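You operate a simulated robot arm through the tools that you are given. There is no shell and no other tool. Be economical: measure what you need, move in short steps, check, and stop when the job is done.

The job below is to be done with a simulated robot arm. You get a single attempt, and the scene is never put back.

Task
Screen the frame: draw the mesh over, catch the bar, roll the spline home.
Fine: roll only with the bar caught, so the mesh ends taut; roller back in its holder, catch open again.

It is judged by the outcome, as a careful person would: the job done as asked, and still so three seconds after it is handed in. It fails if anything else is knocked over, pushed out of place, dropped, spilled or broken.

Robot
A 7-joint arm with a two-finger parallel gripper, fixed in place. Base frame: the origin is at the foot of the arm, x ahead of it, y to its left, z up. Readings come in mm, rad, newtons and seconds.
With the tool pointing down near the work surface it reaches from about 300 to 700 mm from the base axis. Its first joint turns from -1.152 to 1.152 rad. Payload 1.57 kg.
The tool frame sits at the grasp point between the pads (the TCP): z along the fingers, y along the line on which they close. The tips reach 30 mm beyond it. Largest opening 110 mm; finger width 24, thickness 12; the body of the gripper, 48 by 112 mm, starts 78 mm behind the TCP.
Orientation is that of the tool frame in the base frame, as [roll, pitch, yaw] about the fixed x, y, z axes, in that order (R = Rz(yaw) Ry(pitch) Rx(roll)). With the fingers straight down and closing along the base's y, the tool's x points along the base's -x, its y along +y and its z along -z.

Tools
- The arm moves only by the tool apply_moves. Its argument "deltas" is a list of rows, each an object of numbers (a shift or turn left out is 0, a gripper value left out holds the last): "jaw": the closure, from 0 (fully open) to 1 (shut); "x", "y", "z": the shift along the base's x, y, z in mm; "wx", "wy", "wz": the turn, a rotation vector about the base's x, y, z in degrees. In form: [{"jaw": .., "x": .., "y": .., "z": .., "wx": .., "wy": .., "wz": ..}, ...]. A call has 1 to 8 rows; each row shifts and turns the commanded pose from where the row before left it. Rows are played at 5 a second. More than 50 mm and 0.15 rad between two rows, or a gripper value outside its range, and nothing of the call is played. Where a pose cannot be reached the arm comes as near as it can. A force on the tool above 60 N (or 10 N above the force at the start of the call, whichever is more), or a blocked arm, ends the call early, and 0.2 s more pass. Each finger travels about 108 mm/s and halts on what it meets, pressing with about 21 N; the grip force reading is that of the motor and also rises with nothing between the fingers. The clock runs only during rows and for 0.2 s after the last one: add rows that do not move to give the fingers time. It gives the time, the measured TCP pose, the force on the tool (base axes), the opening and the grip force at its end, in the units of the frame above (readings bear some noise).
- Cameras (640 x 400 px; columns grow to the right, rows downward): "scene" is fixed at [162.6, -389.5, 1409]; the picture's right is [0.79, -0.62, 0.00], its down [-0.33, -0.41, -0.85] and it looks along [0.53, 0.67, -0.53] (base axes); focal length 347 px, centre (320, 200). "wrist" rides on the gripper at [-36, 0, -80] in the tool frame; the picture's right is [0.00, -1.00, 0.00], its down [0.97, 0.00, -0.24] and it looks along [0.24, 0.00, 0.97] (tool axes); focal length 218 px, centre (320, 200). There is no depth. A picture from a camera that has moved, and an enlarged one, comes with that camera's place and axes in the base frame and with its lens.
- grab_frame(camera): a new picture of that camera. It takes no simulated time.
- zoom(camera, box): a new picture of the part [left, top, right, bottom] of that camera's present view, enlarged. It takes no simulated time.
- finish_job(): hands the job in; it is judged then, once.

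Work in short steps. Places have to be worked out from the pictures, the camera data and where the tool is seen: move nearer, look again, correct. Check each grasp and each placing, and mend what went wrong. You have 120 turns and 64 pictures in all, those below and enlarged ones among them. Open the gripper and draw the arm clear of the work before you hand the job in, unless the task says otherwise; then end with one line.

The tools are called after "Request:" as a command line: name --argument value ..., lists and objects as JSON in quotes. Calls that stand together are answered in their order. apply_moves: Moves the arm, as the interface text tells. Its arguments: {"type":"object","properties":{"deltas":{"type":"array","items":{"type":"object","properties":{"jaw":{"type":"number"},"x":{"type":"number"},"y":{"type":"number"},"z":{"type":"number"},"wx":{"type":"number"},"wy":{"type":"number"},"wz":{"type":"number"}}}}},"required":["deltas"]} The other tools are called the same way: grab_frame (camera) takes a picture; zoom (camera, box) takes an enlarged picture of a part of a camera's view; finish_job () hands the job in.

At the start:

```text
time: 0.0
tcp_pos: [323.1, 61.3, 1234.4]
ee_rot: [-3.141, -0.001, 3.141]
force: [-0.2, -0.2, 0.0]
width: 110.4
finger_force: 0.0
```

scene: 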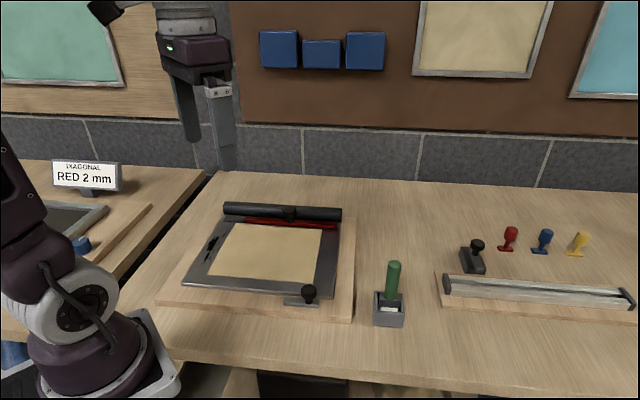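
wrist: 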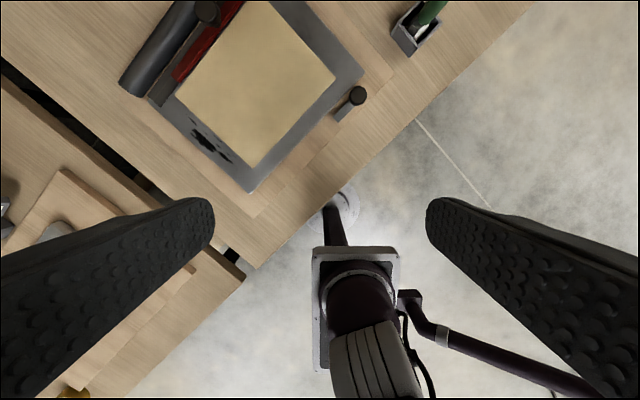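

I start by looking closer at the frame, the mesh roll, the catch and the roller.

Request:
zoom --camera "scene" --box '[150, 180, 430, 355]'

Request:
zoom --camera "scene" --box '[420, 200, 640, 338]'

Request:
zoom --camera "scene" --box '[0, 150, 210, 280]'

Request:
zoom --camera "wrist" --box '[100, 0, 460, 225]'

```text
2.29 times, centred on (290, 268) of scene
camera zoom: at [162.6, -389.5, 1409.0], right [0.79, -0.62, 0.0], down [-0.33, -0.41, -0.85], along [0.53, 0.67, -0.53], focal length 793 px, centre (389, 46)
```

zoom: 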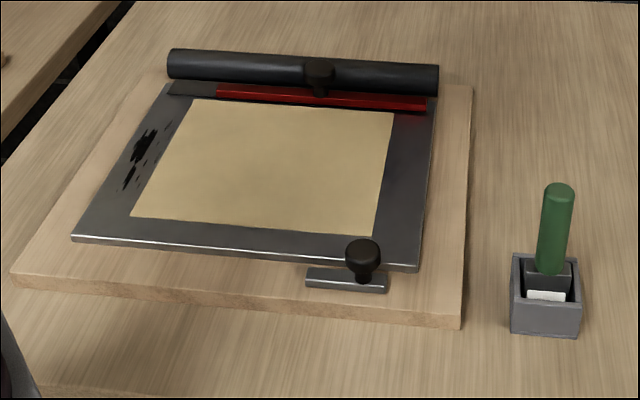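

```text
2.90 times, centred on (530, 269) of scene
camera zoom: at [162.6, -389.5, 1409.0], right [0.79, -0.62, 0.0], down [-0.33, -0.41, -0.85], along [0.53, 0.67, -0.53], focal length 1006 px, centre (-289, 0)
```

zoom: 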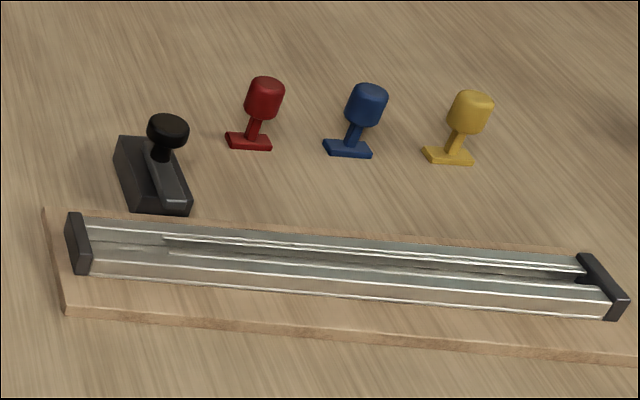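

```text
3.05 times, centred on (105, 215) of scene
camera zoom: at [162.6, -389.5, 1409.0], right [0.79, -0.62, 0.0], down [-0.33, -0.41, -0.85], along [0.53, 0.67, -0.53], focal length 1058 px, centre (975, 154)
```

zoom: 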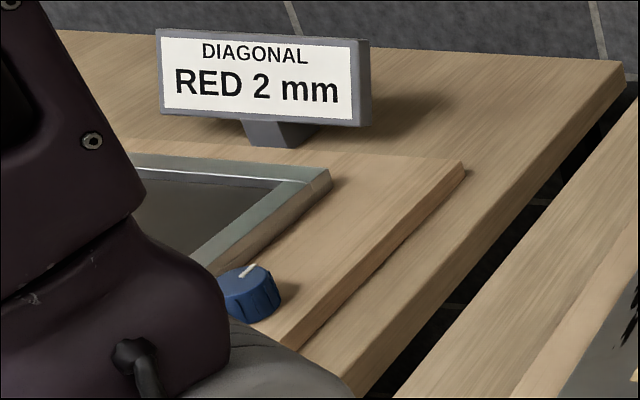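

```text
1.78 times, centred on (280, 112) of wrist
camera zoom: at [359.4, 62.0, 1315.5], right [0.0, -1.0, 0.0], down [-0.97, 0.0, 0.24], along [-0.24, 0.0, -0.97], focal length 388 px, centre (391, 356)
```

zoom: 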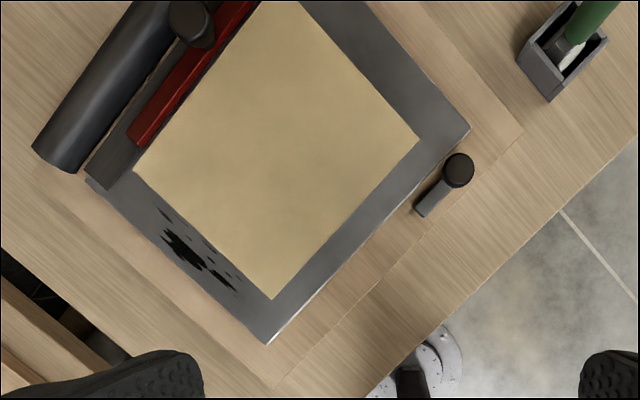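

The frame lies about 45° to the base (near edge from about (262,208) to (492,-20)), with the bar and its knob near (570,240) and the catch knob near (446,-4). I move over it for a closer look.

Request:
apply_moves --deltas '[{"x": 25, "y": 10, "z": -30, "wz": 7.5}, {"x": 25, "y": 10, "z": -30, "wz": 7.5}, {"x": 25, "y": 10, "z": -30, "wz": 7.5}, {"x": 25, "y": 10, "z": -20, "wz": 7.5}, {"x": 15, "y": 10, "wz": 7.5}, {"x": 15, "y": 10, "wz": 7.5}, {}]'

Request:
grab_frame --camera "wrist"

```text
time: 1.6
tcp_pos: [452.7, 121.5, 1125.4]
ee_rot: [-3.141, 0.0, -2.354]
force: [-0.4, -0.7, -1.2]
width: 109.9
finger_force: 0.0
```

```text
57 pictures are left
camera wrist: at [479.0, 148.2, 1205.2], right [0.71, -0.71, 0.0], down [-0.69, -0.69, 0.24], along [-0.17, -0.17, -0.97], focal length 218 px, centre (320, 200)
```

wrist: 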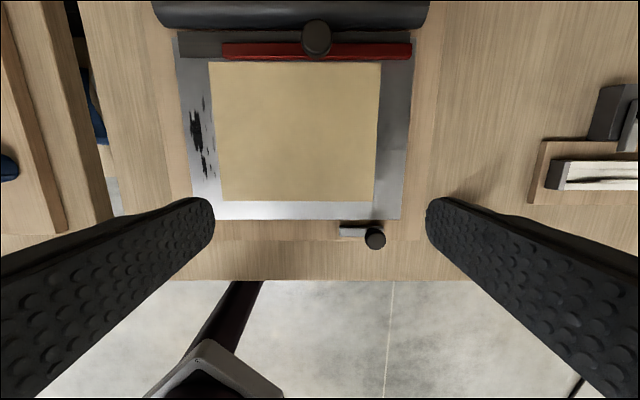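

The view is now square to the frame. I enlarge the bar and the catch.

Request:
zoom --camera "wrist" --box '[150, 0, 450, 100]'

Request:
zoom --camera "wrist" --box '[310, 180, 430, 255]'

Request:
zoom --camera "scene" --box '[260, 265, 360, 328]'

Request:
zoom --camera "scene" --box '[215, 195, 355, 245]'

```text
2.13 times, centred on (300, 50) of wrist
camera zoom: at [479.0, 148.2, 1205.2], right [0.71, -0.71, 0.0], down [-0.69, -0.69, 0.24], along [-0.17, -0.17, -0.97], focal length 466 px, centre (363, 520)
```

zoom: 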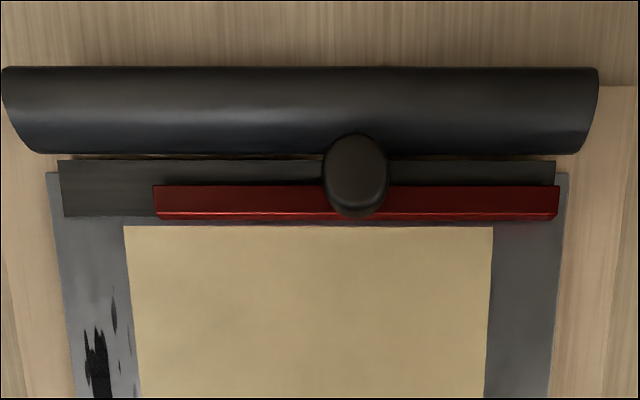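

```text
5.33 times, centred on (370, 218) of wrist
camera zoom: at [479.0, 148.2, 1205.2], right [0.71, -0.71, 0.0], down [-0.69, -0.69, 0.24], along [-0.17, -0.17, -0.97], focal length 1164 px, centre (53, 107)
```

zoom: 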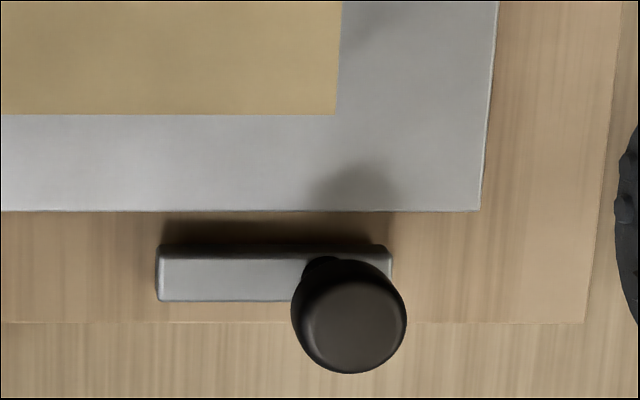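

```text
6.35 times, centred on (310, 296) of scene
camera zoom: at [162.6, -389.5, 1409.0], right [0.79, -0.62, 0.0], down [-0.33, -0.41, -0.85], along [0.53, 0.67, -0.53], focal length 2204 px, centre (384, -413)
```

zoom: 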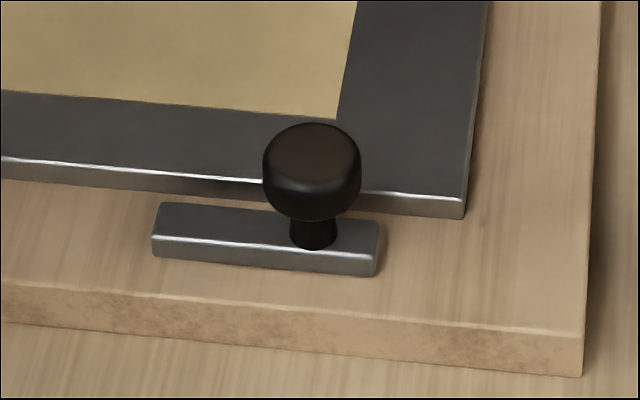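

```text
4.57 times, centred on (285, 220) of scene
camera zoom: at [162.6, -389.5, 1409.0], right [0.79, -0.62, 0.0], down [-0.33, -0.41, -0.85], along [0.53, 0.67, -0.53], focal length 1587 px, centre (480, 109)
```

zoom: 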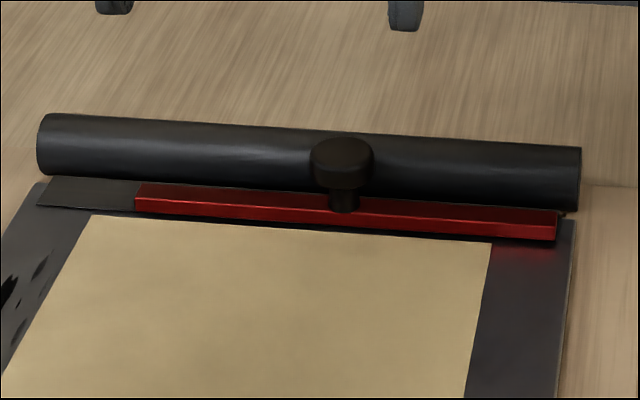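

The red bar with the knob leads the mesh; the catch is a lever at the near edge. I check the black marks on the left rail and the roller in its holder.

Request:
zoom --camera "wrist" --box '[165, 70, 265, 200]'

Request:
zoom --camera "scene" --box '[350, 250, 430, 335]'

Request:
zoom --camera "scene" --box '[160, 215, 270, 300]'

```text
3.08 times, centred on (215, 135) of wrist
camera zoom: at [479.0, 148.2, 1205.2], right [0.71, -0.71, 0.0], down [-0.69, -0.69, 0.24], along [-0.17, -0.17, -0.97], focal length 672 px, centre (643, 400)
```

zoom: 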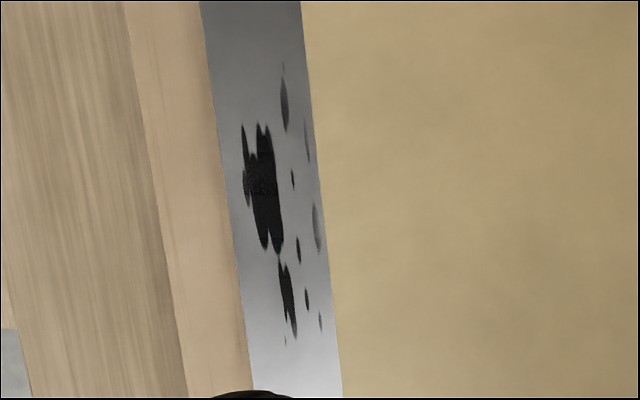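

```text
4.71 times, centred on (390, 292) of scene
camera zoom: at [162.6, -389.5, 1409.0], right [0.79, -0.62, 0.0], down [-0.33, -0.41, -0.85], along [0.53, 0.67, -0.53], focal length 1633 px, centre (-9, -235)
```

zoom: 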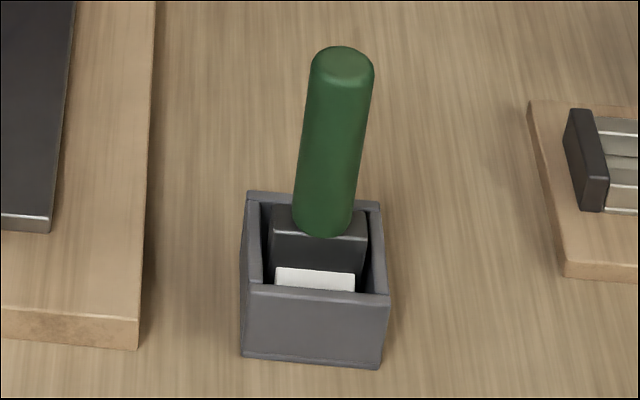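

```text
4.71 times, centred on (215, 258) of scene
camera zoom: at [162.6, -389.5, 1409.0], right [0.79, -0.62, 0.0], down [-0.33, -0.41, -0.85], along [0.53, 0.67, -0.53], focal length 1633 px, centre (814, -71)
```

zoom: 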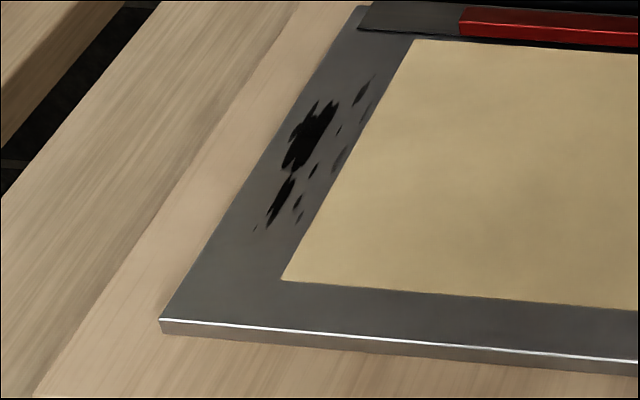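

Triangulation gives the bar knob at about (562,237), top z≈920, bar top z≈888. I go above it, aligned, and look again.

Request:
apply_moves --deltas '[{"x": 21.9, "y": 23.1, "z": -20}, {"x": 21.9, "y": 23.1, "z": -20}, {"x": 21.9, "y": 23.1, "z": -20}, {"x": 21.9, "y": 23.1, "z": -25}, {"x": 21.7, "y": 23.1, "z": -30}, {}]'

Request:
grab_frame --camera "wrist"

Request:
zoom --camera "scene" --box '[200, 120, 400, 245]'

```text
time: 3.0
tcp_pos: [562.7, 239.4, 1009.5]
ee_rot: [3.14, -0.001, -2.357]
force: [-0.2, 0.2, 0.3]
width: 110.3
finger_force: 0.1
```

```text
49 pictures are left
camera wrist: at [588.9, 265.0, 1089.7], right [0.71, -0.71, 0.0], down [-0.69, -0.69, 0.24], along [-0.17, -0.17, -0.97], focal length 218 px, centre (320, 200)
```

wrist: 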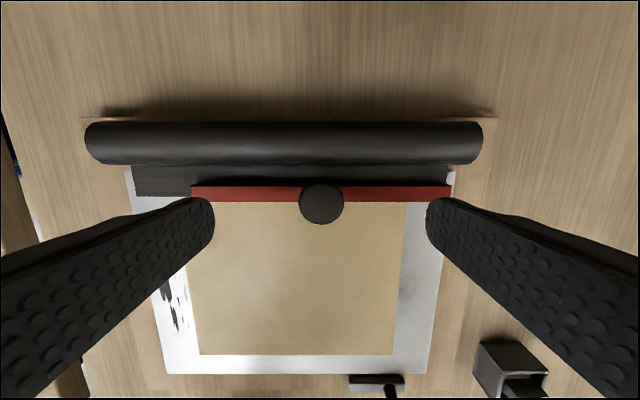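

```text
3.20 times, centred on (300, 182) of scene
camera zoom: at [162.6, -389.4, 1409.0], right [0.79, -0.62, 0.0], down [-0.33, -0.41, -0.85], along [0.53, 0.67, -0.53], focal length 1111 px, centre (384, 256)
```

zoom: 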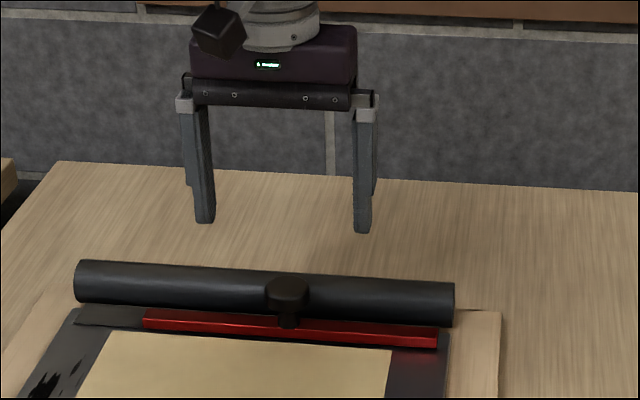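

The knob now reads s≈230.6, t≈560 (i.e. (559.5,233.5)). I shift onto it, descend to z≈925 so the tips stay above the bar, and close.

Request:
apply_moves --deltas '[{"x": -3, "y": -5.7, "z": -30}, {"z": -35}, {"z": -19.5}, {}]'

Request:
grab_frame --camera "wrist"

Request:
zoom --camera "scene" --box '[220, 150, 360, 240]'

```text
time: 4.0
tcp_pos: [559.6, 232.9, 925.3]
ee_rot: [3.141, 0.0, -2.357]
force: [0.6, 0.4, 0.2]
width: 110.1
finger_force: 0.1
```

```text
47 pictures are left
camera wrist: at [585.1, 258.1, 1005.8], right [0.71, -0.71, 0.0], down [-0.69, -0.69, 0.24], along [-0.17, -0.17, -0.97], focal length 218 px, centre (320, 200)
```

wrist: 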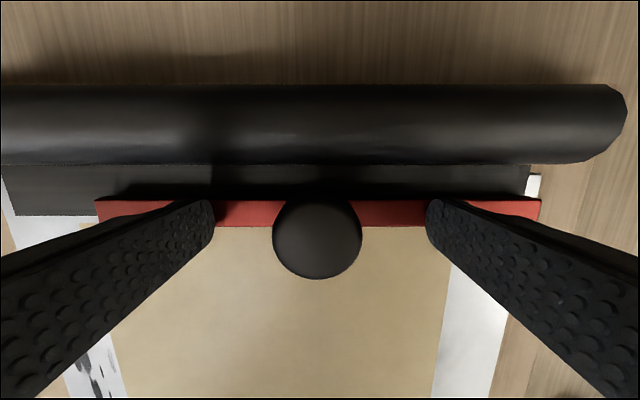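

```text
4.44 times, centred on (290, 195) of scene
camera zoom: at [162.6, -389.5, 1409.0], right [0.79, -0.62, 0.0], down [-0.33, -0.41, -0.85], along [0.53, 0.67, -0.53], focal length 1543 px, centre (453, 222)
```

zoom: 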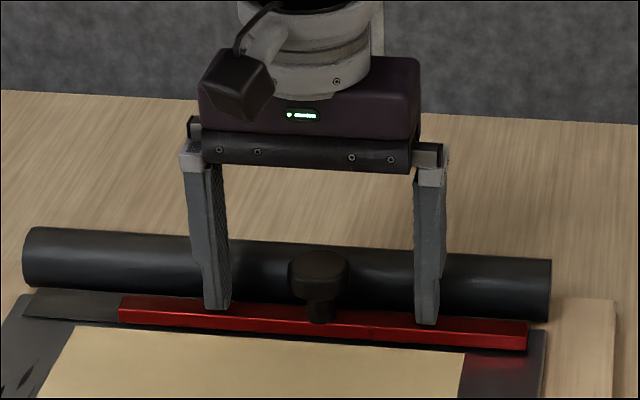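

Knob is centred between the fingers with no contact force. Closing.

Request:
apply_moves --deltas '[{"jaw": 1, "x": -1, "y": -1}, {}, {}, {}]'

```text
time: 5.0
tcp_pos: [556.7, 232.9, 923.9]
ee_rot: [3.142, 0.0, -2.358]
force: [-8.4, 5.9, 0.1]
width: 35.8
finger_force: 42.6
```

Knob held (35.8 mm). I ease a small side load and begin to draw the bar along −t.

Request:
apply_moves --deltas '[{"x": -1, "y": 1}, {"x": -9, "y": -9}, {"x": -9, "y": -9}, {"x": -9, "y": -9}, {"x": -9, "y": -9}, {}]'

Request:
zoom --camera "scene" --box '[150, 170, 400, 326]'

```text
time: 6.4
tcp_pos: [520.3, 194.9, 925.6]
ee_rot: [3.139, -0.002, -2.356]
force: [-6.9, 7.0, -21.7]
width: 35.8
finger_force: 42.4
```

```text
2.56 times, centred on (275, 248) of scene
camera zoom: at [162.8, -389.1, 1409.0], right [0.79, -0.62, 0.0], down [-0.33, -0.41, -0.85], along [0.53, 0.67, -0.53], focal length 889 px, centre (435, 77)
```

zoom: 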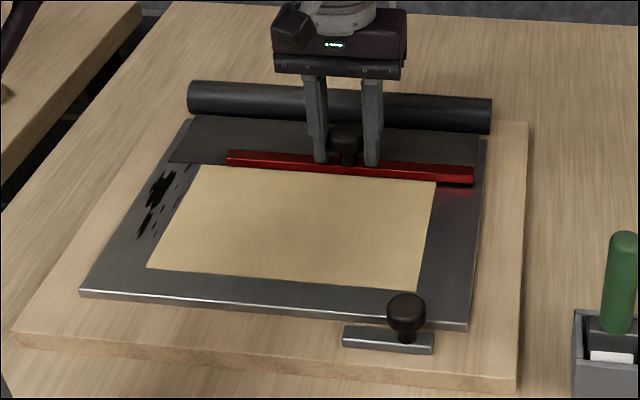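

The mesh follows the bar. There's a downward pull and slight side load, so I ease those while continuing the draw.

Request:
apply_moves --deltas '[{"x": -10, "y": -8.5, "z": -1.5}, {"x": -9, "y": -9}, {"x": -9, "y": -9}, {"x": -9, "y": -9}, {"x": -9, "y": -9}, {}]'

Request:
zoom --camera "scene" --box '[150, 170, 400, 326]'

```text
time: 7.8
tcp_pos: [475.7, 150.3, 925.1]
ee_rot: [3.141, 0.002, -2.357]
force: [-8.9, 10.3, 27.0]
width: 35.8
finger_force: 42.5
```

```text
2.56 times, centred on (275, 248) of scene
camera zoom: at [162.0, -389.3, 1409.1], right [0.79, -0.62, 0.0], down [-0.32, -0.41, -0.85], along [0.53, 0.67, -0.53], focal length 889 px, centre (435, 77)
```

zoom: 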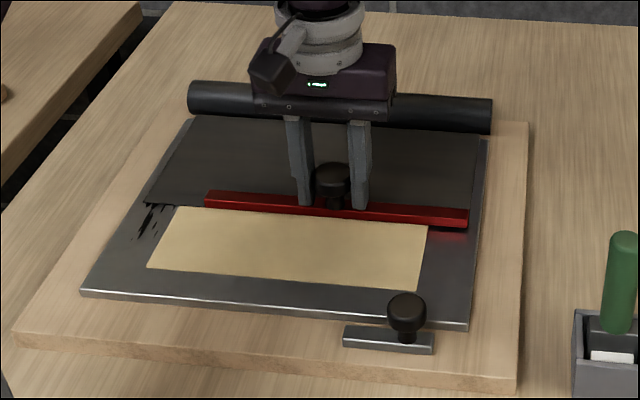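

Vertical constraint is stiff (1.5 mm was a little too much); I raise 0.8 mm and draw on another ~55 mm.

Request:
apply_moves --deltas '[{"x": -9, "y": -8, "z": 0.8}, {"x": -10, "y": -10}, {"x": -10, "y": -10}, {"x": -10, "y": -10}, {}]'

Request:
zoom --camera "scene" --box '[150, 170, 400, 326]'

Request:
grab_frame --camera "wrist"

```text
time: 9.0
tcp_pos: [435.8, 110.9, 924.3]
ee_rot: [-3.14, 0.001, -2.358]
force: [4.9, -4.3, 23.0]
width: 35.5
finger_force: 42.9
```

```text
2.56 times, centred on (275, 248) of scene
camera zoom: at [162.4, -389.7, 1408.9], right [0.79, -0.62, 0.0], down [-0.33, -0.41, -0.85], along [0.53, 0.67, -0.53], focal length 889 px, centre (435, 77)
```

zoom: 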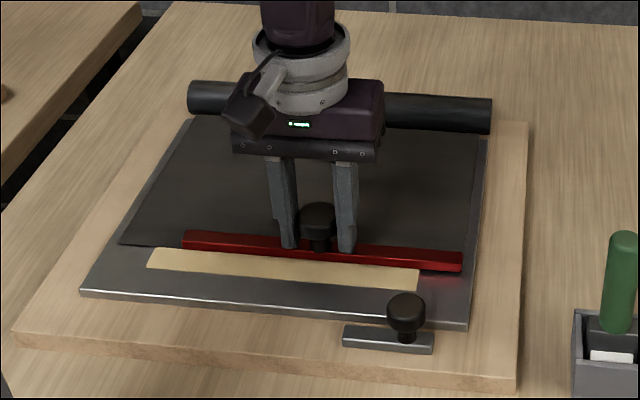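

```text
42 pictures are left
camera wrist: at [462.7, 137.5, 1005.3], right [0.71, -0.71, 0.0], down [-0.69, -0.69, 0.24], along [-0.17, -0.17, -0.97], focal length 218 px, centre (320, 200)
```

wrist: 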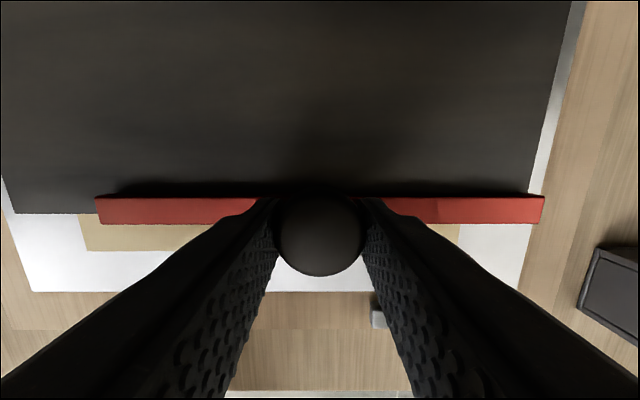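

Mesh covers most of the opening (bar at t≈386). I continue in shorter steps toward the near rail, watching for a stop.

Request:
apply_moves --deltas '[{"x": -6, "y": -6, "z": 0.6}, {"x": -6, "y": -6}, {"x": -6, "y": -6}, {"x": -5, "y": -5}, {}]'

Request:
zoom --camera "scene" --box '[150, 170, 400, 326]'

```text
time: 10.2
tcp_pos: [412.9, 88.0, 925.9]
ee_rot: [-3.141, -0.002, -2.359]
force: [18.3, -20.2, -33.4]
width: 35.8
finger_force: 42.8
```

```text
2.56 times, centred on (275, 248) of scene
camera zoom: at [163.5, -389.9, 1408.7], right [0.79, -0.62, 0.0], down [-0.33, -0.41, -0.85], along [0.53, 0.67, -0.53], focal length 889 px, centre (435, 77)
```

zoom: 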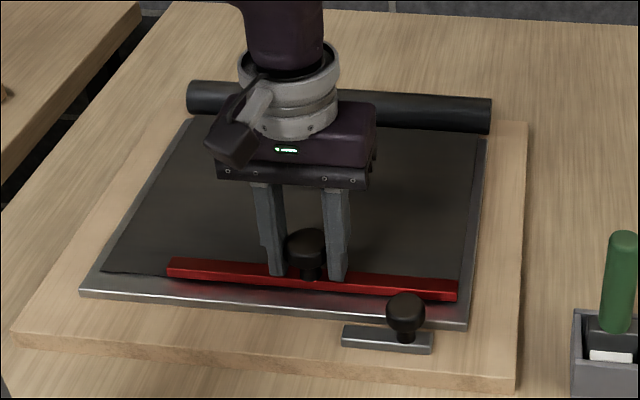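

Lateral/vertical loads show I'm slightly off the guide; I correct (+s, −z) and creep on.

Request:
apply_moves --deltas '[{"x": 1.2, "y": -1.2, "z": -0.8}, {"x": -3, "y": -3}, {"x": -3, "y": -3}, {}]'

Request:
zoom --camera "scene" --box '[200, 210, 360, 310]'

```text
time: 11.2
tcp_pos: [407.8, 82.2, 924.9]
ee_rot: [3.141, 0.001, -2.355]
force: [-2.8, 4.1, 34.0]
width: 35.9
finger_force: 43.1
```

```text
4.00 times, centred on (280, 260) of scene
camera zoom: at [162.1, -389.4, 1409.0], right [0.79, -0.62, 0.0], down [-0.33, -0.41, -0.85], along [0.53, 0.67, -0.53], focal length 1388 px, centre (480, -40)
```

zoom: 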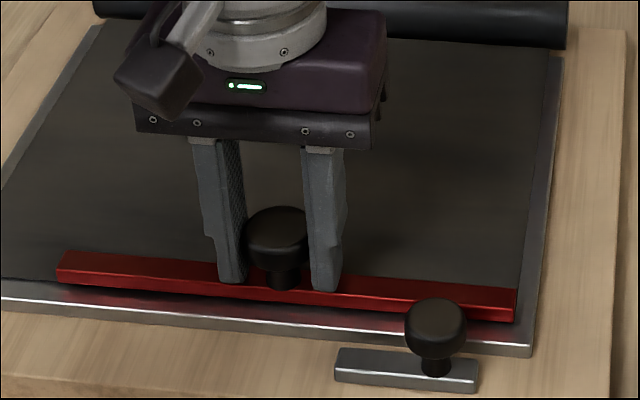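

Still travelling freely along t (t≈346). I continue in small steps to find the stop.

Request:
apply_moves --deltas '[{"z": 0.4}, {"x": -3, "y": -3}, {"x": -3, "y": -3}, {}]'

Request:
zoom --camera "scene" --box '[200, 210, 360, 310]'

```text
time: 12.2
tcp_pos: [401.1, 76.3, 925.8]
ee_rot: [-3.141, -0.003, -2.356]
force: [-6.3, 7.2, 8.4]
width: 36.0
finger_force: 42.5
```

```text
4.00 times, centred on (280, 260) of scene
camera zoom: at [162.3, -389.3, 1409.1], right [0.79, -0.62, 0.0], down [-0.33, -0.41, -0.85], along [0.53, 0.67, -0.53], focal length 1388 px, centre (480, -40)
```

zoom: 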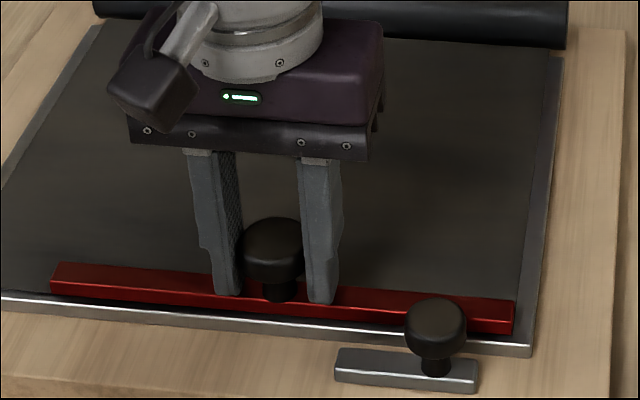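

t≈338, the bar is nearly at the rail's front edge with no stop yet. A few millimetres more.

Request:
apply_moves --deltas '[{"x": -2, "y": -2}, {"x": -2, "y": -2}, {}]'

Request:
zoom --camera "scene" --box '[200, 210, 360, 310]'

```text
time: 13.0
tcp_pos: [397.7, 73.5, 924.6]
ee_rot: [-3.141, -0.001, -2.357]
force: [-6.3, 8.3, -3.5]
width: 35.8
finger_force: 42.1
```

```text
4.00 times, centred on (280, 260) of scene
camera zoom: at [162.5, -389.3, 1409.0], right [0.79, -0.62, 0.0], down [-0.33, -0.41, -0.85], along [0.53, 0.67, -0.53], focal length 1388 px, centre (480, -40)
```

zoom: 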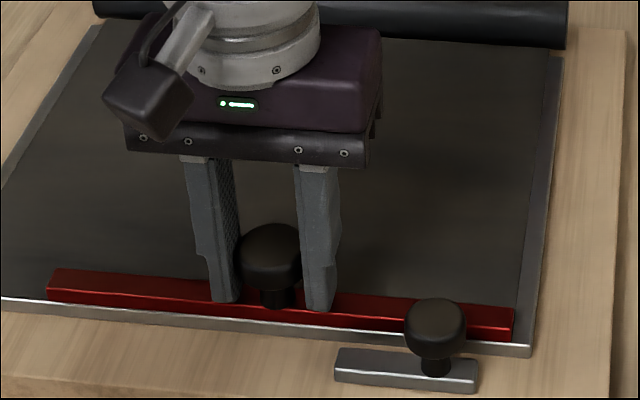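

Still moving; continue gently, watching for measured lag along t.

Request:
apply_moves --deltas '[{"x": -2, "y": -2}, {"x": -2, "y": -2}, {}]'

Request:
zoom --camera "scene" --box '[200, 210, 360, 310]'

```text
time: 13.8
tcp_pos: [396.4, 71.0, 926.0]
ee_rot: [-3.141, 0.007, -2.354]
force: [13.5, 35.5, 0.3]
width: 35.6
finger_force: 43.3
```

```text
4.00 times, centred on (280, 260) of scene
camera zoom: at [163.0, -388.5, 1409.2], right [0.79, -0.62, 0.0], down [-0.33, -0.41, -0.85], along [0.53, 0.67, -0.53], focal length 1388 px, centre (480, -40)
```

zoom: 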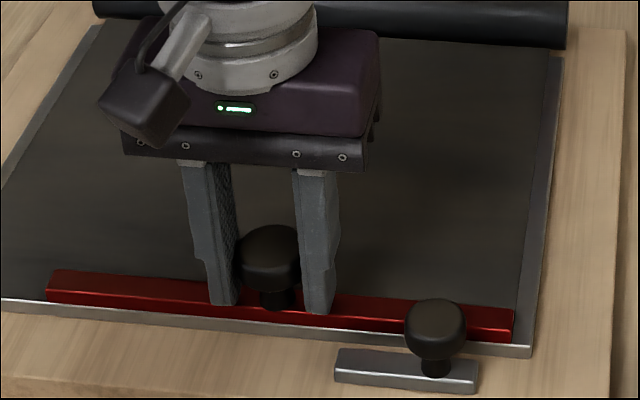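

The stop is met at t≈330 (force ≈35 N along +t). I ease off slightly, open the jaws partly and check whether the bar stays.

Request:
apply_moves --deltas '[{"x": 1.2, "y": 1.2}, {"jaw": 0.45}, {}, {}]'

Request:
zoom --camera "scene" --box '[200, 210, 360, 310]'

```text
time: 14.8
tcp_pos: [395.7, 69.2, 926.5]
ee_rot: [-3.141, -0.003, -2.358]
force: [-0.2, 0.0, 0.3]
width: 60.6
finger_force: 0.1
```

```text
4.00 times, centred on (280, 260) of scene
camera zoom: at [162.6, -389.5, 1409.0], right [0.79, -0.62, 0.0], down [-0.33, -0.41, -0.85], along [0.53, 0.67, -0.53], focal length 1388 px, centre (480, -40)
```

zoom: 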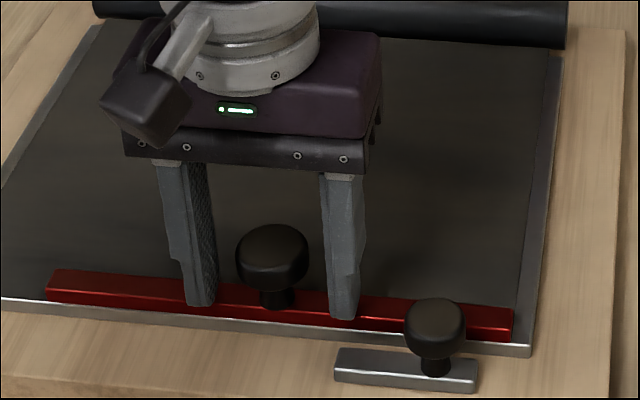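

The bar stays put. I lift and move over the catch knob (s≈317, t≈309 → (442,-5)).

Request:
apply_moves --deltas '[{"z": 40}, {"z": 40}, {"x": 16, "y": -25, "jaw": 0.3}, {"x": 16, "y": -25}, {"x": 15, "y": -25}, {}]'

Request:
grab_frame --camera "wrist"

```text
time: 16.2
tcp_pos: [442.9, -4.5, 1006.0]
ee_rot: [-3.141, -0.002, -2.355]
force: [0.8, 0.6, -0.7]
width: 77.0
finger_force: 0.0
```

```text
35 pictures are left
camera wrist: at [468.4, 20.9, 1086.8], right [0.71, -0.71, 0.0], down [-0.69, -0.69, 0.24], along [-0.17, -0.17, -0.97], focal length 218 px, centre (320, 200)
```

wrist: 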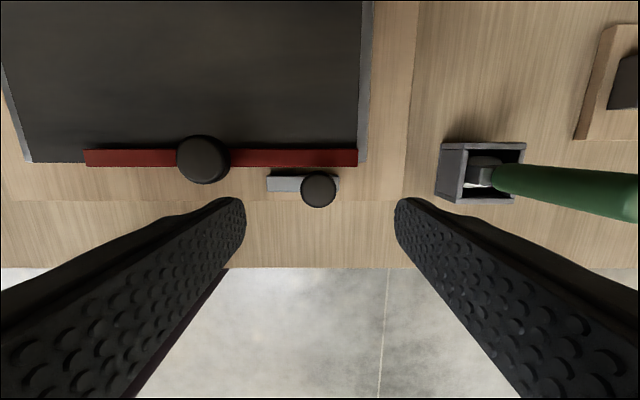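

The catch knob is centred under the tool (s≈315, t≈311). I descend to z≈919 (tips above the lever), close, and then probe its free direction.

Request:
apply_moves --deltas '[{"x": -1, "z": -40}, {"z": -30}, {"z": -17}, {"jaw": 1}, {}, {}, {}]'

Request:
zoom --camera "scene" --box '[230, 220, 360, 320]'

```text
time: 17.8
tcp_pos: [441.0, -4.8, 918.9]
ee_rot: [3.14, 0.0, -2.357]
force: [-14.0, 17.3, -9.9]
width: 29.6
finger_force: 39.2
```

```text
4.00 times, centred on (295, 270) of scene
camera zoom: at [162.4, -389.0, 1409.1], right [0.79, -0.62, 0.0], down [-0.33, -0.41, -0.85], along [0.53, 0.67, -0.53], focal length 1388 px, centre (420, -80)
```

zoom: 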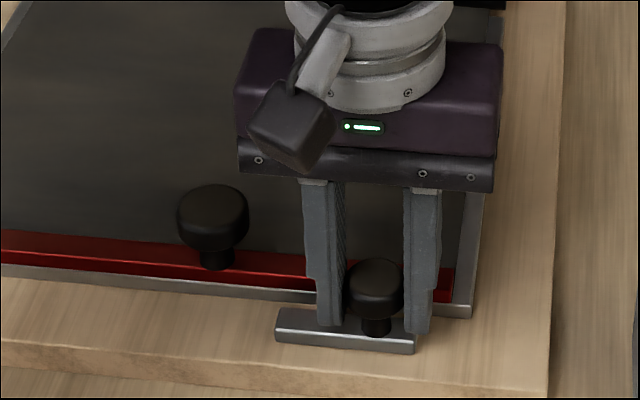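

Gripped (29.6 mm); side load suggests it doesn't slide along s. I relax that and probe +t by 4 mm.

Request:
apply_moves --deltas '[{"x": -0.8, "y": 0.8}, {"x": 1.4, "y": 1.4}, {"x": 1.4, "y": 1.4}, {}]'

Request:
zoom --camera "scene" --box '[230, 220, 360, 320]'

```text
time: 18.8
tcp_pos: [441.5, -4.4, 919.1]
ee_rot: [3.141, -0.007, -2.357]
force: [-24.5, -15.6, 2.7]
width: 29.7
finger_force: 39.0
```

```text
4.00 times, centred on (295, 270) of scene
camera zoom: at [161.9, -389.9, 1408.9], right [0.79, -0.62, 0.0], down [-0.32, -0.41, -0.85], along [0.53, 0.67, -0.53], focal length 1388 px, centre (420, -80)
```

zoom: 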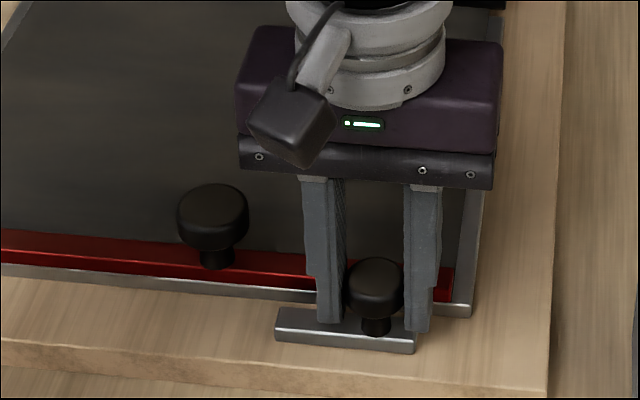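

Blocked along +t (28 N back). The knob may be a turn-button: I undo the push and probe by turning −16° about the knob.

Request:
apply_moves --deltas '[{"x": -1.4, "y": -1.4}, {"x": -1.4, "y": -1.4}, {"wz": -8}, {"wz": -8}, {}]'

Request:
zoom --camera "scene" --box '[230, 220, 360, 320]'

```text
time: 20.0
tcp_pos: [442.5, -4.4, 918.9]
ee_rot: [-3.14, 0.003, -2.635]
force: [-4.0, 10.1, 16.0]
width: 29.1
finger_force: 38.5
```

```text
4.00 times, centred on (295, 270) of scene
camera zoom: at [162.3, -389.2, 1409.1], right [0.79, -0.62, 0.0], down [-0.33, -0.41, -0.85], along [0.53, 0.67, -0.53], focal length 1388 px, centre (420, -80)
```

zoom: 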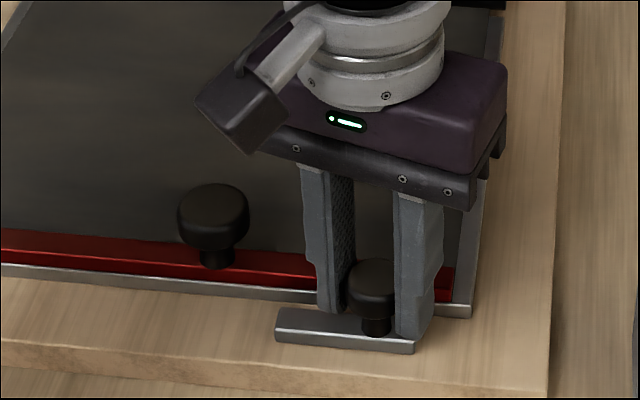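

The lever did not turn; the pads slipped. I turn back and probe sliding along −s.

Request:
apply_moves --deltas '[{"wz": 8}, {"wz": 8}, {"x": -2, "y": 2}, {"x": -2, "y": 2}, {}]'

Request:
zoom --camera "scene" --box '[230, 220, 360, 320]'

```text
time: 21.2
tcp_pos: [437.1, -1.2, 918.5]
ee_rot: [-3.14, 0.001, -2.357]
force: [-4.4, -5.4, 26.3]
width: 29.9
finger_force: 39.9
```

```text
4.00 times, centred on (295, 270) of scene
camera zoom: at [162.2, -389.6, 1409.0], right [0.79, -0.62, 0.0], down [-0.33, -0.41, -0.85], along [0.53, 0.67, -0.53], focal length 1388 px, centre (420, -80)
```

zoom: 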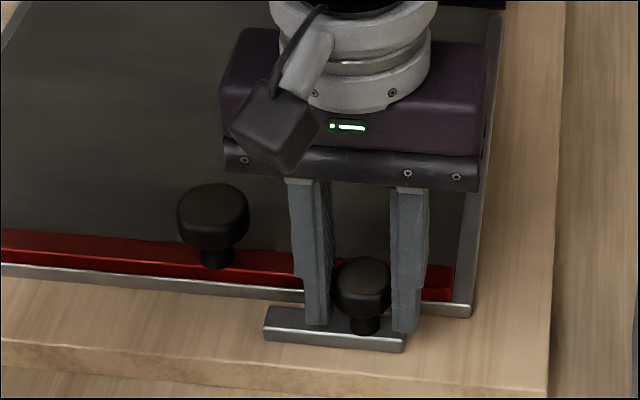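

The catch slides freely along −s. I keep sliding, relieving the vertical load, until it stops.

Request:
apply_moves --deltas '[{"x": -3, "y": 3, "z": 0.6}, {"x": -3, "y": 3}, {"x": -3, "y": 3}, {"x": -3, "y": 3}, {}]'

Request:
zoom --camera "scene" --box '[230, 220, 360, 320]'

```text
time: 22.4
tcp_pos: [423.9, 11.3, 919.0]
ee_rot: [3.139, 0.002, -2.356]
force: [2.9, 3.0, -27.5]
width: 29.7
finger_force: 39.4
```

```text
4.00 times, centred on (295, 270) of scene
camera zoom: at [163.1, -389.3, 1408.9], right [0.79, -0.62, 0.0], down [-0.33, -0.41, -0.85], along [0.53, 0.67, -0.53], focal length 1388 px, centre (420, -80)
```

zoom: 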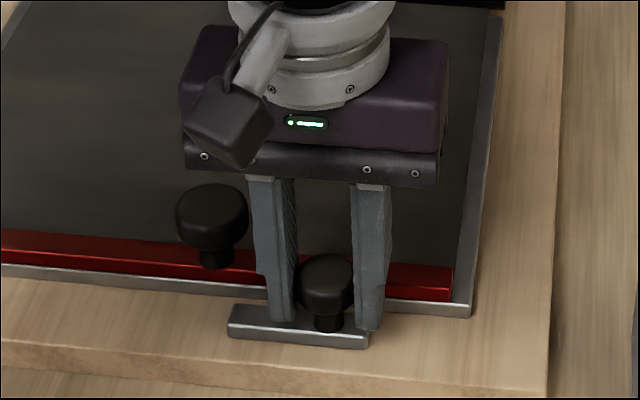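

Sliding on smoothly (TCP s≈292). I continue carefully, ~10 mm, watching clearance of the left finger to the bar knob.

Request:
apply_moves --deltas '[{"x": -2.5, "y": 2.5, "z": -0.4}, {"x": -2.5, "y": 2.5}, {"x": -2.5, "y": 2.5}, {}]'

Request:
grab_frame --camera "wrist"

```text
time: 23.4
tcp_pos: [419.2, 17.2, 918.9]
ee_rot: [-3.137, 0.001, -2.361]
force: [25.9, -35.2, -12.8]
width: 29.8
finger_force: 39.7
```

```text
29 pictures are left
camera wrist: at [445.1, 42.5, 999.3], right [0.7, -0.71, 0.0], down [-0.69, -0.68, 0.24], along [-0.17, -0.17, -0.97], focal length 218 px, centre (320, 200)
```

wrist: 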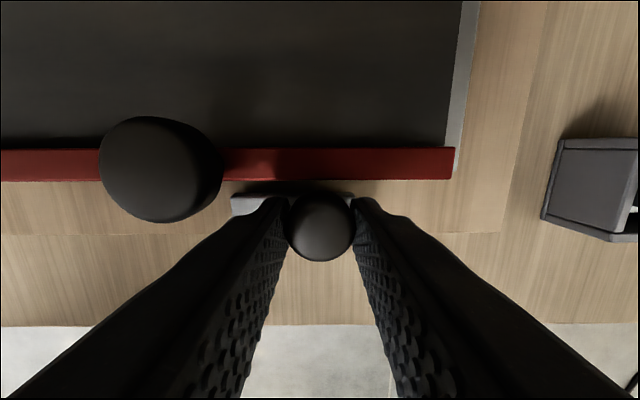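

The catch hit its end stop (44 N, s≈284, ~30 mm of travel) over against the bar. I relax, open only slightly (bar knob close on the left), and lift.

Request:
apply_moves --deltas '[{"x": 1.5, "y": -1.5}, {"jaw": 0.64}, {}, {"z": 25}, {"z": 40}, {"z": 40}, {}]'

Request:
zoom --camera "scene" --box '[180, 200, 420, 350]'

```text
time: 25.0
tcp_pos: [418.7, 19.5, 1022.8]
ee_rot: [-3.141, 0.001, -2.356]
force: [0.2, 0.7, 0.2]
width: 39.7
finger_force: 0.1
```

```text
2.67 times, centred on (300, 275) of scene
camera zoom: at [162.6, -389.5, 1409.0], right [0.79, -0.62, 0.0], down [-0.33, -0.41, -0.85], along [0.53, 0.67, -0.53], focal length 926 px, centre (373, 0)
```

zoom: 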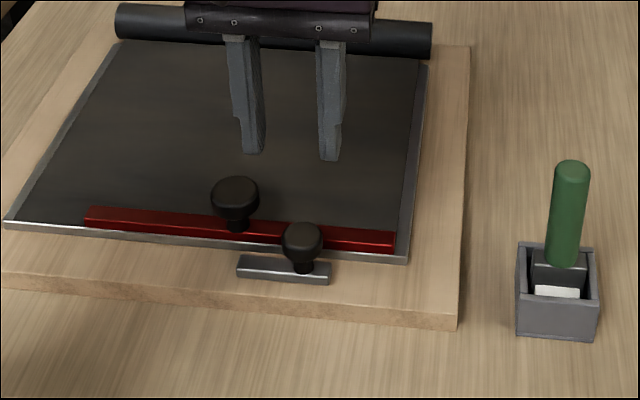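

The catch stays slid in. Now I look for the spline/groove on the meshed frame, moving up for an overview.

Request:
apply_moves --deltas '[{"x": 0, "y": 20, "z": 40}, {"x": 10, "y": 30, "z": 30}, {"x": 20, "y": 30, "z": 30}, {}]'

Request:
grab_frame --camera "wrist"

Request:
zoom --camera "scene" --box '[170, 195, 350, 307]'

```text
time: 26.0
tcp_pos: [450.3, 97.8, 1124.5]
ee_rot: [3.141, -0.001, -2.357]
force: [0.4, -0.2, 0.2]
width: 39.9
finger_force: 0.1
```

```text
27 pictures are left
camera wrist: at [475.0, 124.4, 1205.4], right [0.71, -0.71, 0.0], down [-0.69, -0.69, 0.24], along [-0.17, -0.17, -0.97], focal length 218 px, centre (320, 200)
```

wrist: 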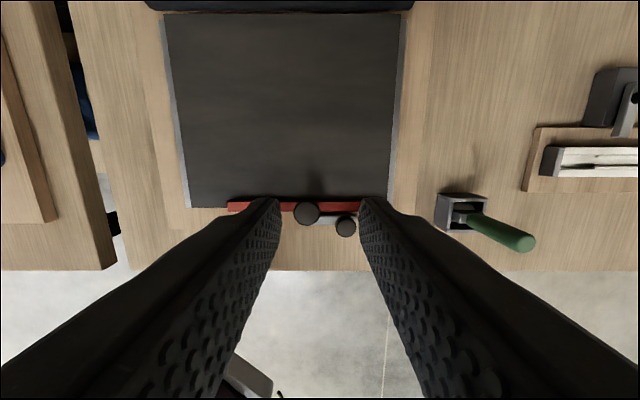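

```text
3.56 times, centred on (260, 251) of scene
camera zoom: at [162.6, -389.4, 1409.0], right [0.79, -0.62, 0.0], down [-0.33, -0.41, -0.85], along [0.53, 0.67, -0.53], focal length 1234 px, centre (533, 19)
```

zoom: 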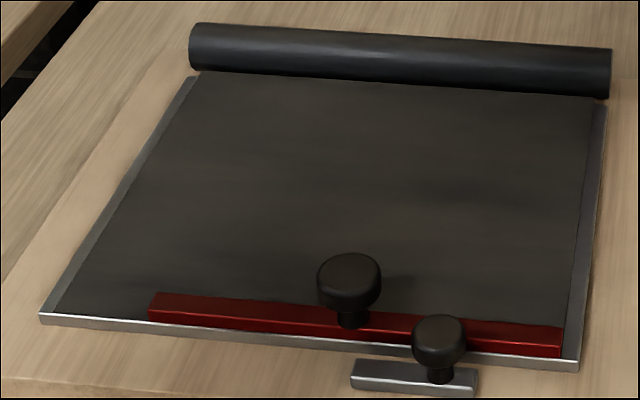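

No separate spline is visible, so rolling over the meshed rails should be the action. The roller handle triangulates to about (559,-101), top z≈985; I move above it with open jaws.

Request:
apply_moves --deltas '[{"jaw": 0, "x": 21.8, "y": -39.6}, {"x": 21.8, "y": -39.6}, {"x": 21.8, "y": -39.6}, {"x": 21.8, "y": -39.6}, {"x": 21.8, "y": -39.6}, {"z": -30}, {}]'

Request:
grab_frame --camera "wrist"

```text
time: 27.6
tcp_pos: [557.8, -102.1, 1094.6]
ee_rot: [3.141, 0.0, -2.355]
force: [-0.4, -0.1, 0.2]
width: 109.8
finger_force: 0.1
```

```text
25 pictures are left
camera wrist: at [583.9, -75.1, 1175.1], right [0.71, -0.71, 0.0], down [-0.69, -0.69, 0.24], along [-0.17, -0.17, -0.97], focal length 218 px, centre (320, 200)
```

wrist: 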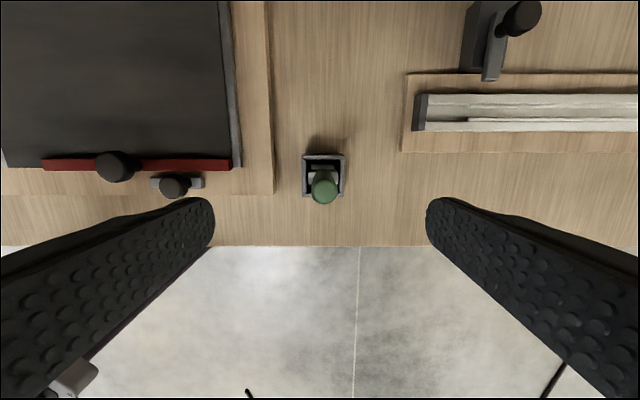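

The handle top is just 2–3 mm from the tool axis. I take an enlarged look at the roller head for its orientation.

Request:
zoom --camera "wrist" --box '[284, 140, 364, 210]'

```text
5.71 times, centred on (324, 175) of wrist
camera zoom: at [583.9, -75.1, 1175.1], right [0.71, -0.71, 0.0], down [-0.69, -0.69, 0.24], along [-0.17, -0.17, -0.97], focal length 1247 px, centre (297, 343)
```

zoom: 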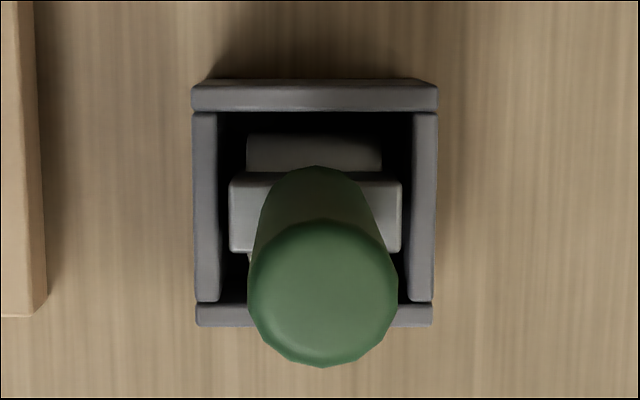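

The holder and roller head are square with the tool; the roller's width lies along s, so it rolls along t. I centre on the handle, descend to z≈950 and grip.

Request:
apply_moves --deltas '[{"x": 1.1, "y": -2.4, "z": -40}, {"z": -40}, {"z": -40}, {"z": -24.6}, {}, {"jaw": 1}, {}, {}]'

Request:
zoom --camera "scene" --box '[340, 210, 450, 335]'

```text
time: 29.4
tcp_pos: [558.5, -103.9, 949.8]
ee_rot: [-3.141, -0.001, -2.356]
force: [-0.5, -0.4, 0.2]
width: 23.5
finger_force: 21.5
```

```text
3.20 times, centred on (395, 272) of scene
camera zoom: at [162.6, -389.5, 1409.0], right [0.79, -0.62, 0.0], down [-0.33, -0.41, -0.85], along [0.53, 0.67, -0.53], focal length 1111 px, centre (80, -32)
```

zoom: 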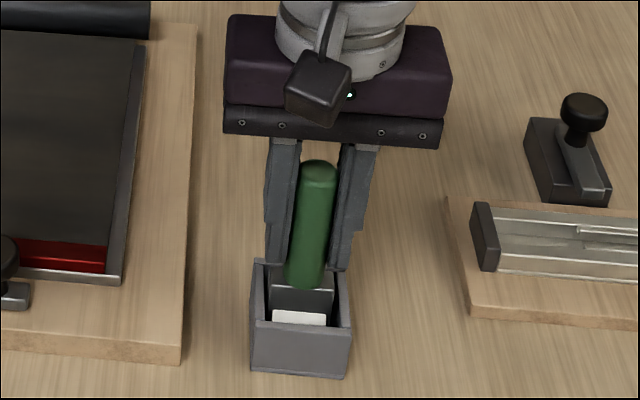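

Gripped at 23.5 mm; pick pose (558.5,-103.9,949.8) noted for return. I lift straight up.

Request:
apply_moves --deltas '[{"z": 10}, {"z": 20}, {"z": 25}, {"z": 25}, {}]'

Request:
zoom --camera "scene" --box '[340, 160, 450, 335]'

```text
time: 30.6
tcp_pos: [559.5, -104.3, 1028.2]
ee_rot: [-3.14, 0.0, -2.357]
force: [-1.0, 0.0, -1.8]
width: 23.2
finger_force: 20.5
```

```text
2.29 times, centred on (395, 248) of scene
camera zoom: at [162.6, -389.5, 1409.0], right [0.79, -0.62, 0.0], down [-0.33, -0.41, -0.85], along [0.53, 0.67, -0.53], focal length 793 px, centre (149, 91)
```

zoom: 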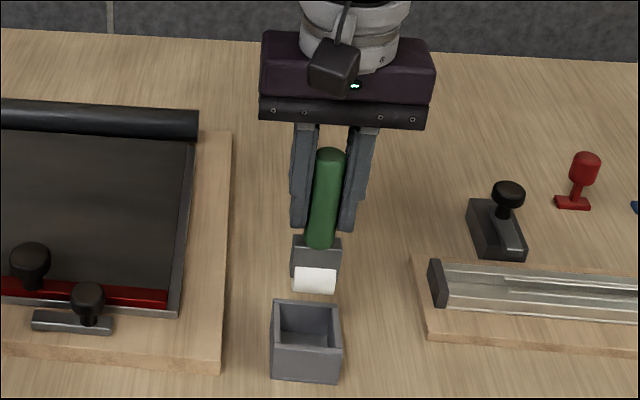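

The roller hangs straight: white wheel with axis along s, bottom about 97 mm below the TCP. I carry it over the right rail's far end (s≈337, t≈530).

Request:
apply_moves --deltas '[{"z": 15}, {"x": 8.9, "y": 40}, {"x": 8.9, "y": 40}, {"x": 8.9, "y": 40}, {"x": 8.9, "y": 40}, {"x": 8.9, "y": 40}, {"x": 9, "y": 40.8}, {}]'

Request:
grab_frame --camera "wrist"

```text
time: 32.4
tcp_pos: [610.5, 137.5, 1042.7]
ee_rot: [3.141, 0.001, -2.355]
force: [0.6, -0.2, -1.0]
width: 23.2
finger_force: 20.9
```

```text
21 pictures are left
camera wrist: at [637.1, 163.8, 1123.1], right [0.71, -0.71, 0.0], down [-0.69, -0.69, 0.24], along [-0.17, -0.17, -0.97], focal length 218 px, centre (320, 200)
```

wrist: 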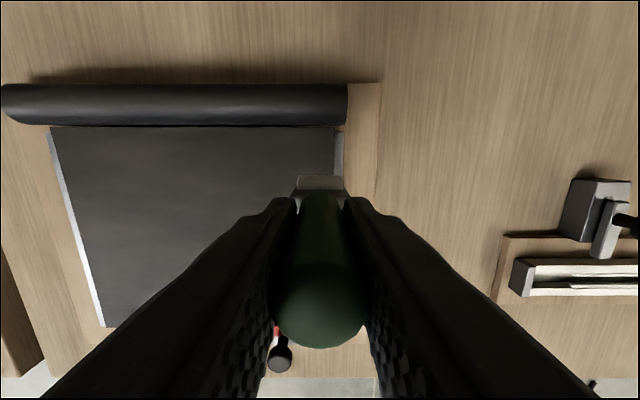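

TCP is at s≈334, over the mesh strip on the right rail (mesh edge s≈351, opening edge s≈315). I shift to t≈548 and descend toward contact.

Request:
apply_moves --deltas '[{"x": 14, "y": 13, "z": -20}, {"z": -25}, {"z": -12}, {"z": -5}, {"z": -3}, {}]'

Request:
zoom --camera "scene" --box '[220, 130, 400, 260]'

```text
time: 33.8
tcp_pos: [626.0, 150.9, 979.8]
ee_rot: [-3.14, 0.001, -2.356]
force: [-0.1, -0.1, -1.3]
width: 23.1
finger_force: 21.4
```

```text
3.08 times, centred on (310, 195) of scene
camera zoom: at [162.6, -389.5, 1409.0], right [0.79, -0.62, 0.0], down [-0.33, -0.41, -0.85], along [0.53, 0.67, -0.53], focal length 1068 px, centre (351, 215)
```

zoom: 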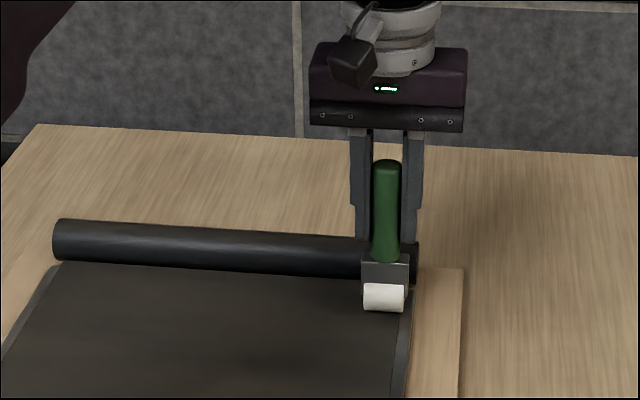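

Near contact, no force yet. I creep down in 1 mm steps to find the surface.

Request:
apply_moves --deltas '[{"z": -1.5}, {"z": -1.5}, {"z": -1}, {}]'

```text
time: 34.8
tcp_pos: [626.6, 150.3, 975.8]
ee_rot: [-3.14, 0.003, -2.357]
force: [0.8, 0.7, 15.8]
width: 23.5
finger_force: 21.0
```

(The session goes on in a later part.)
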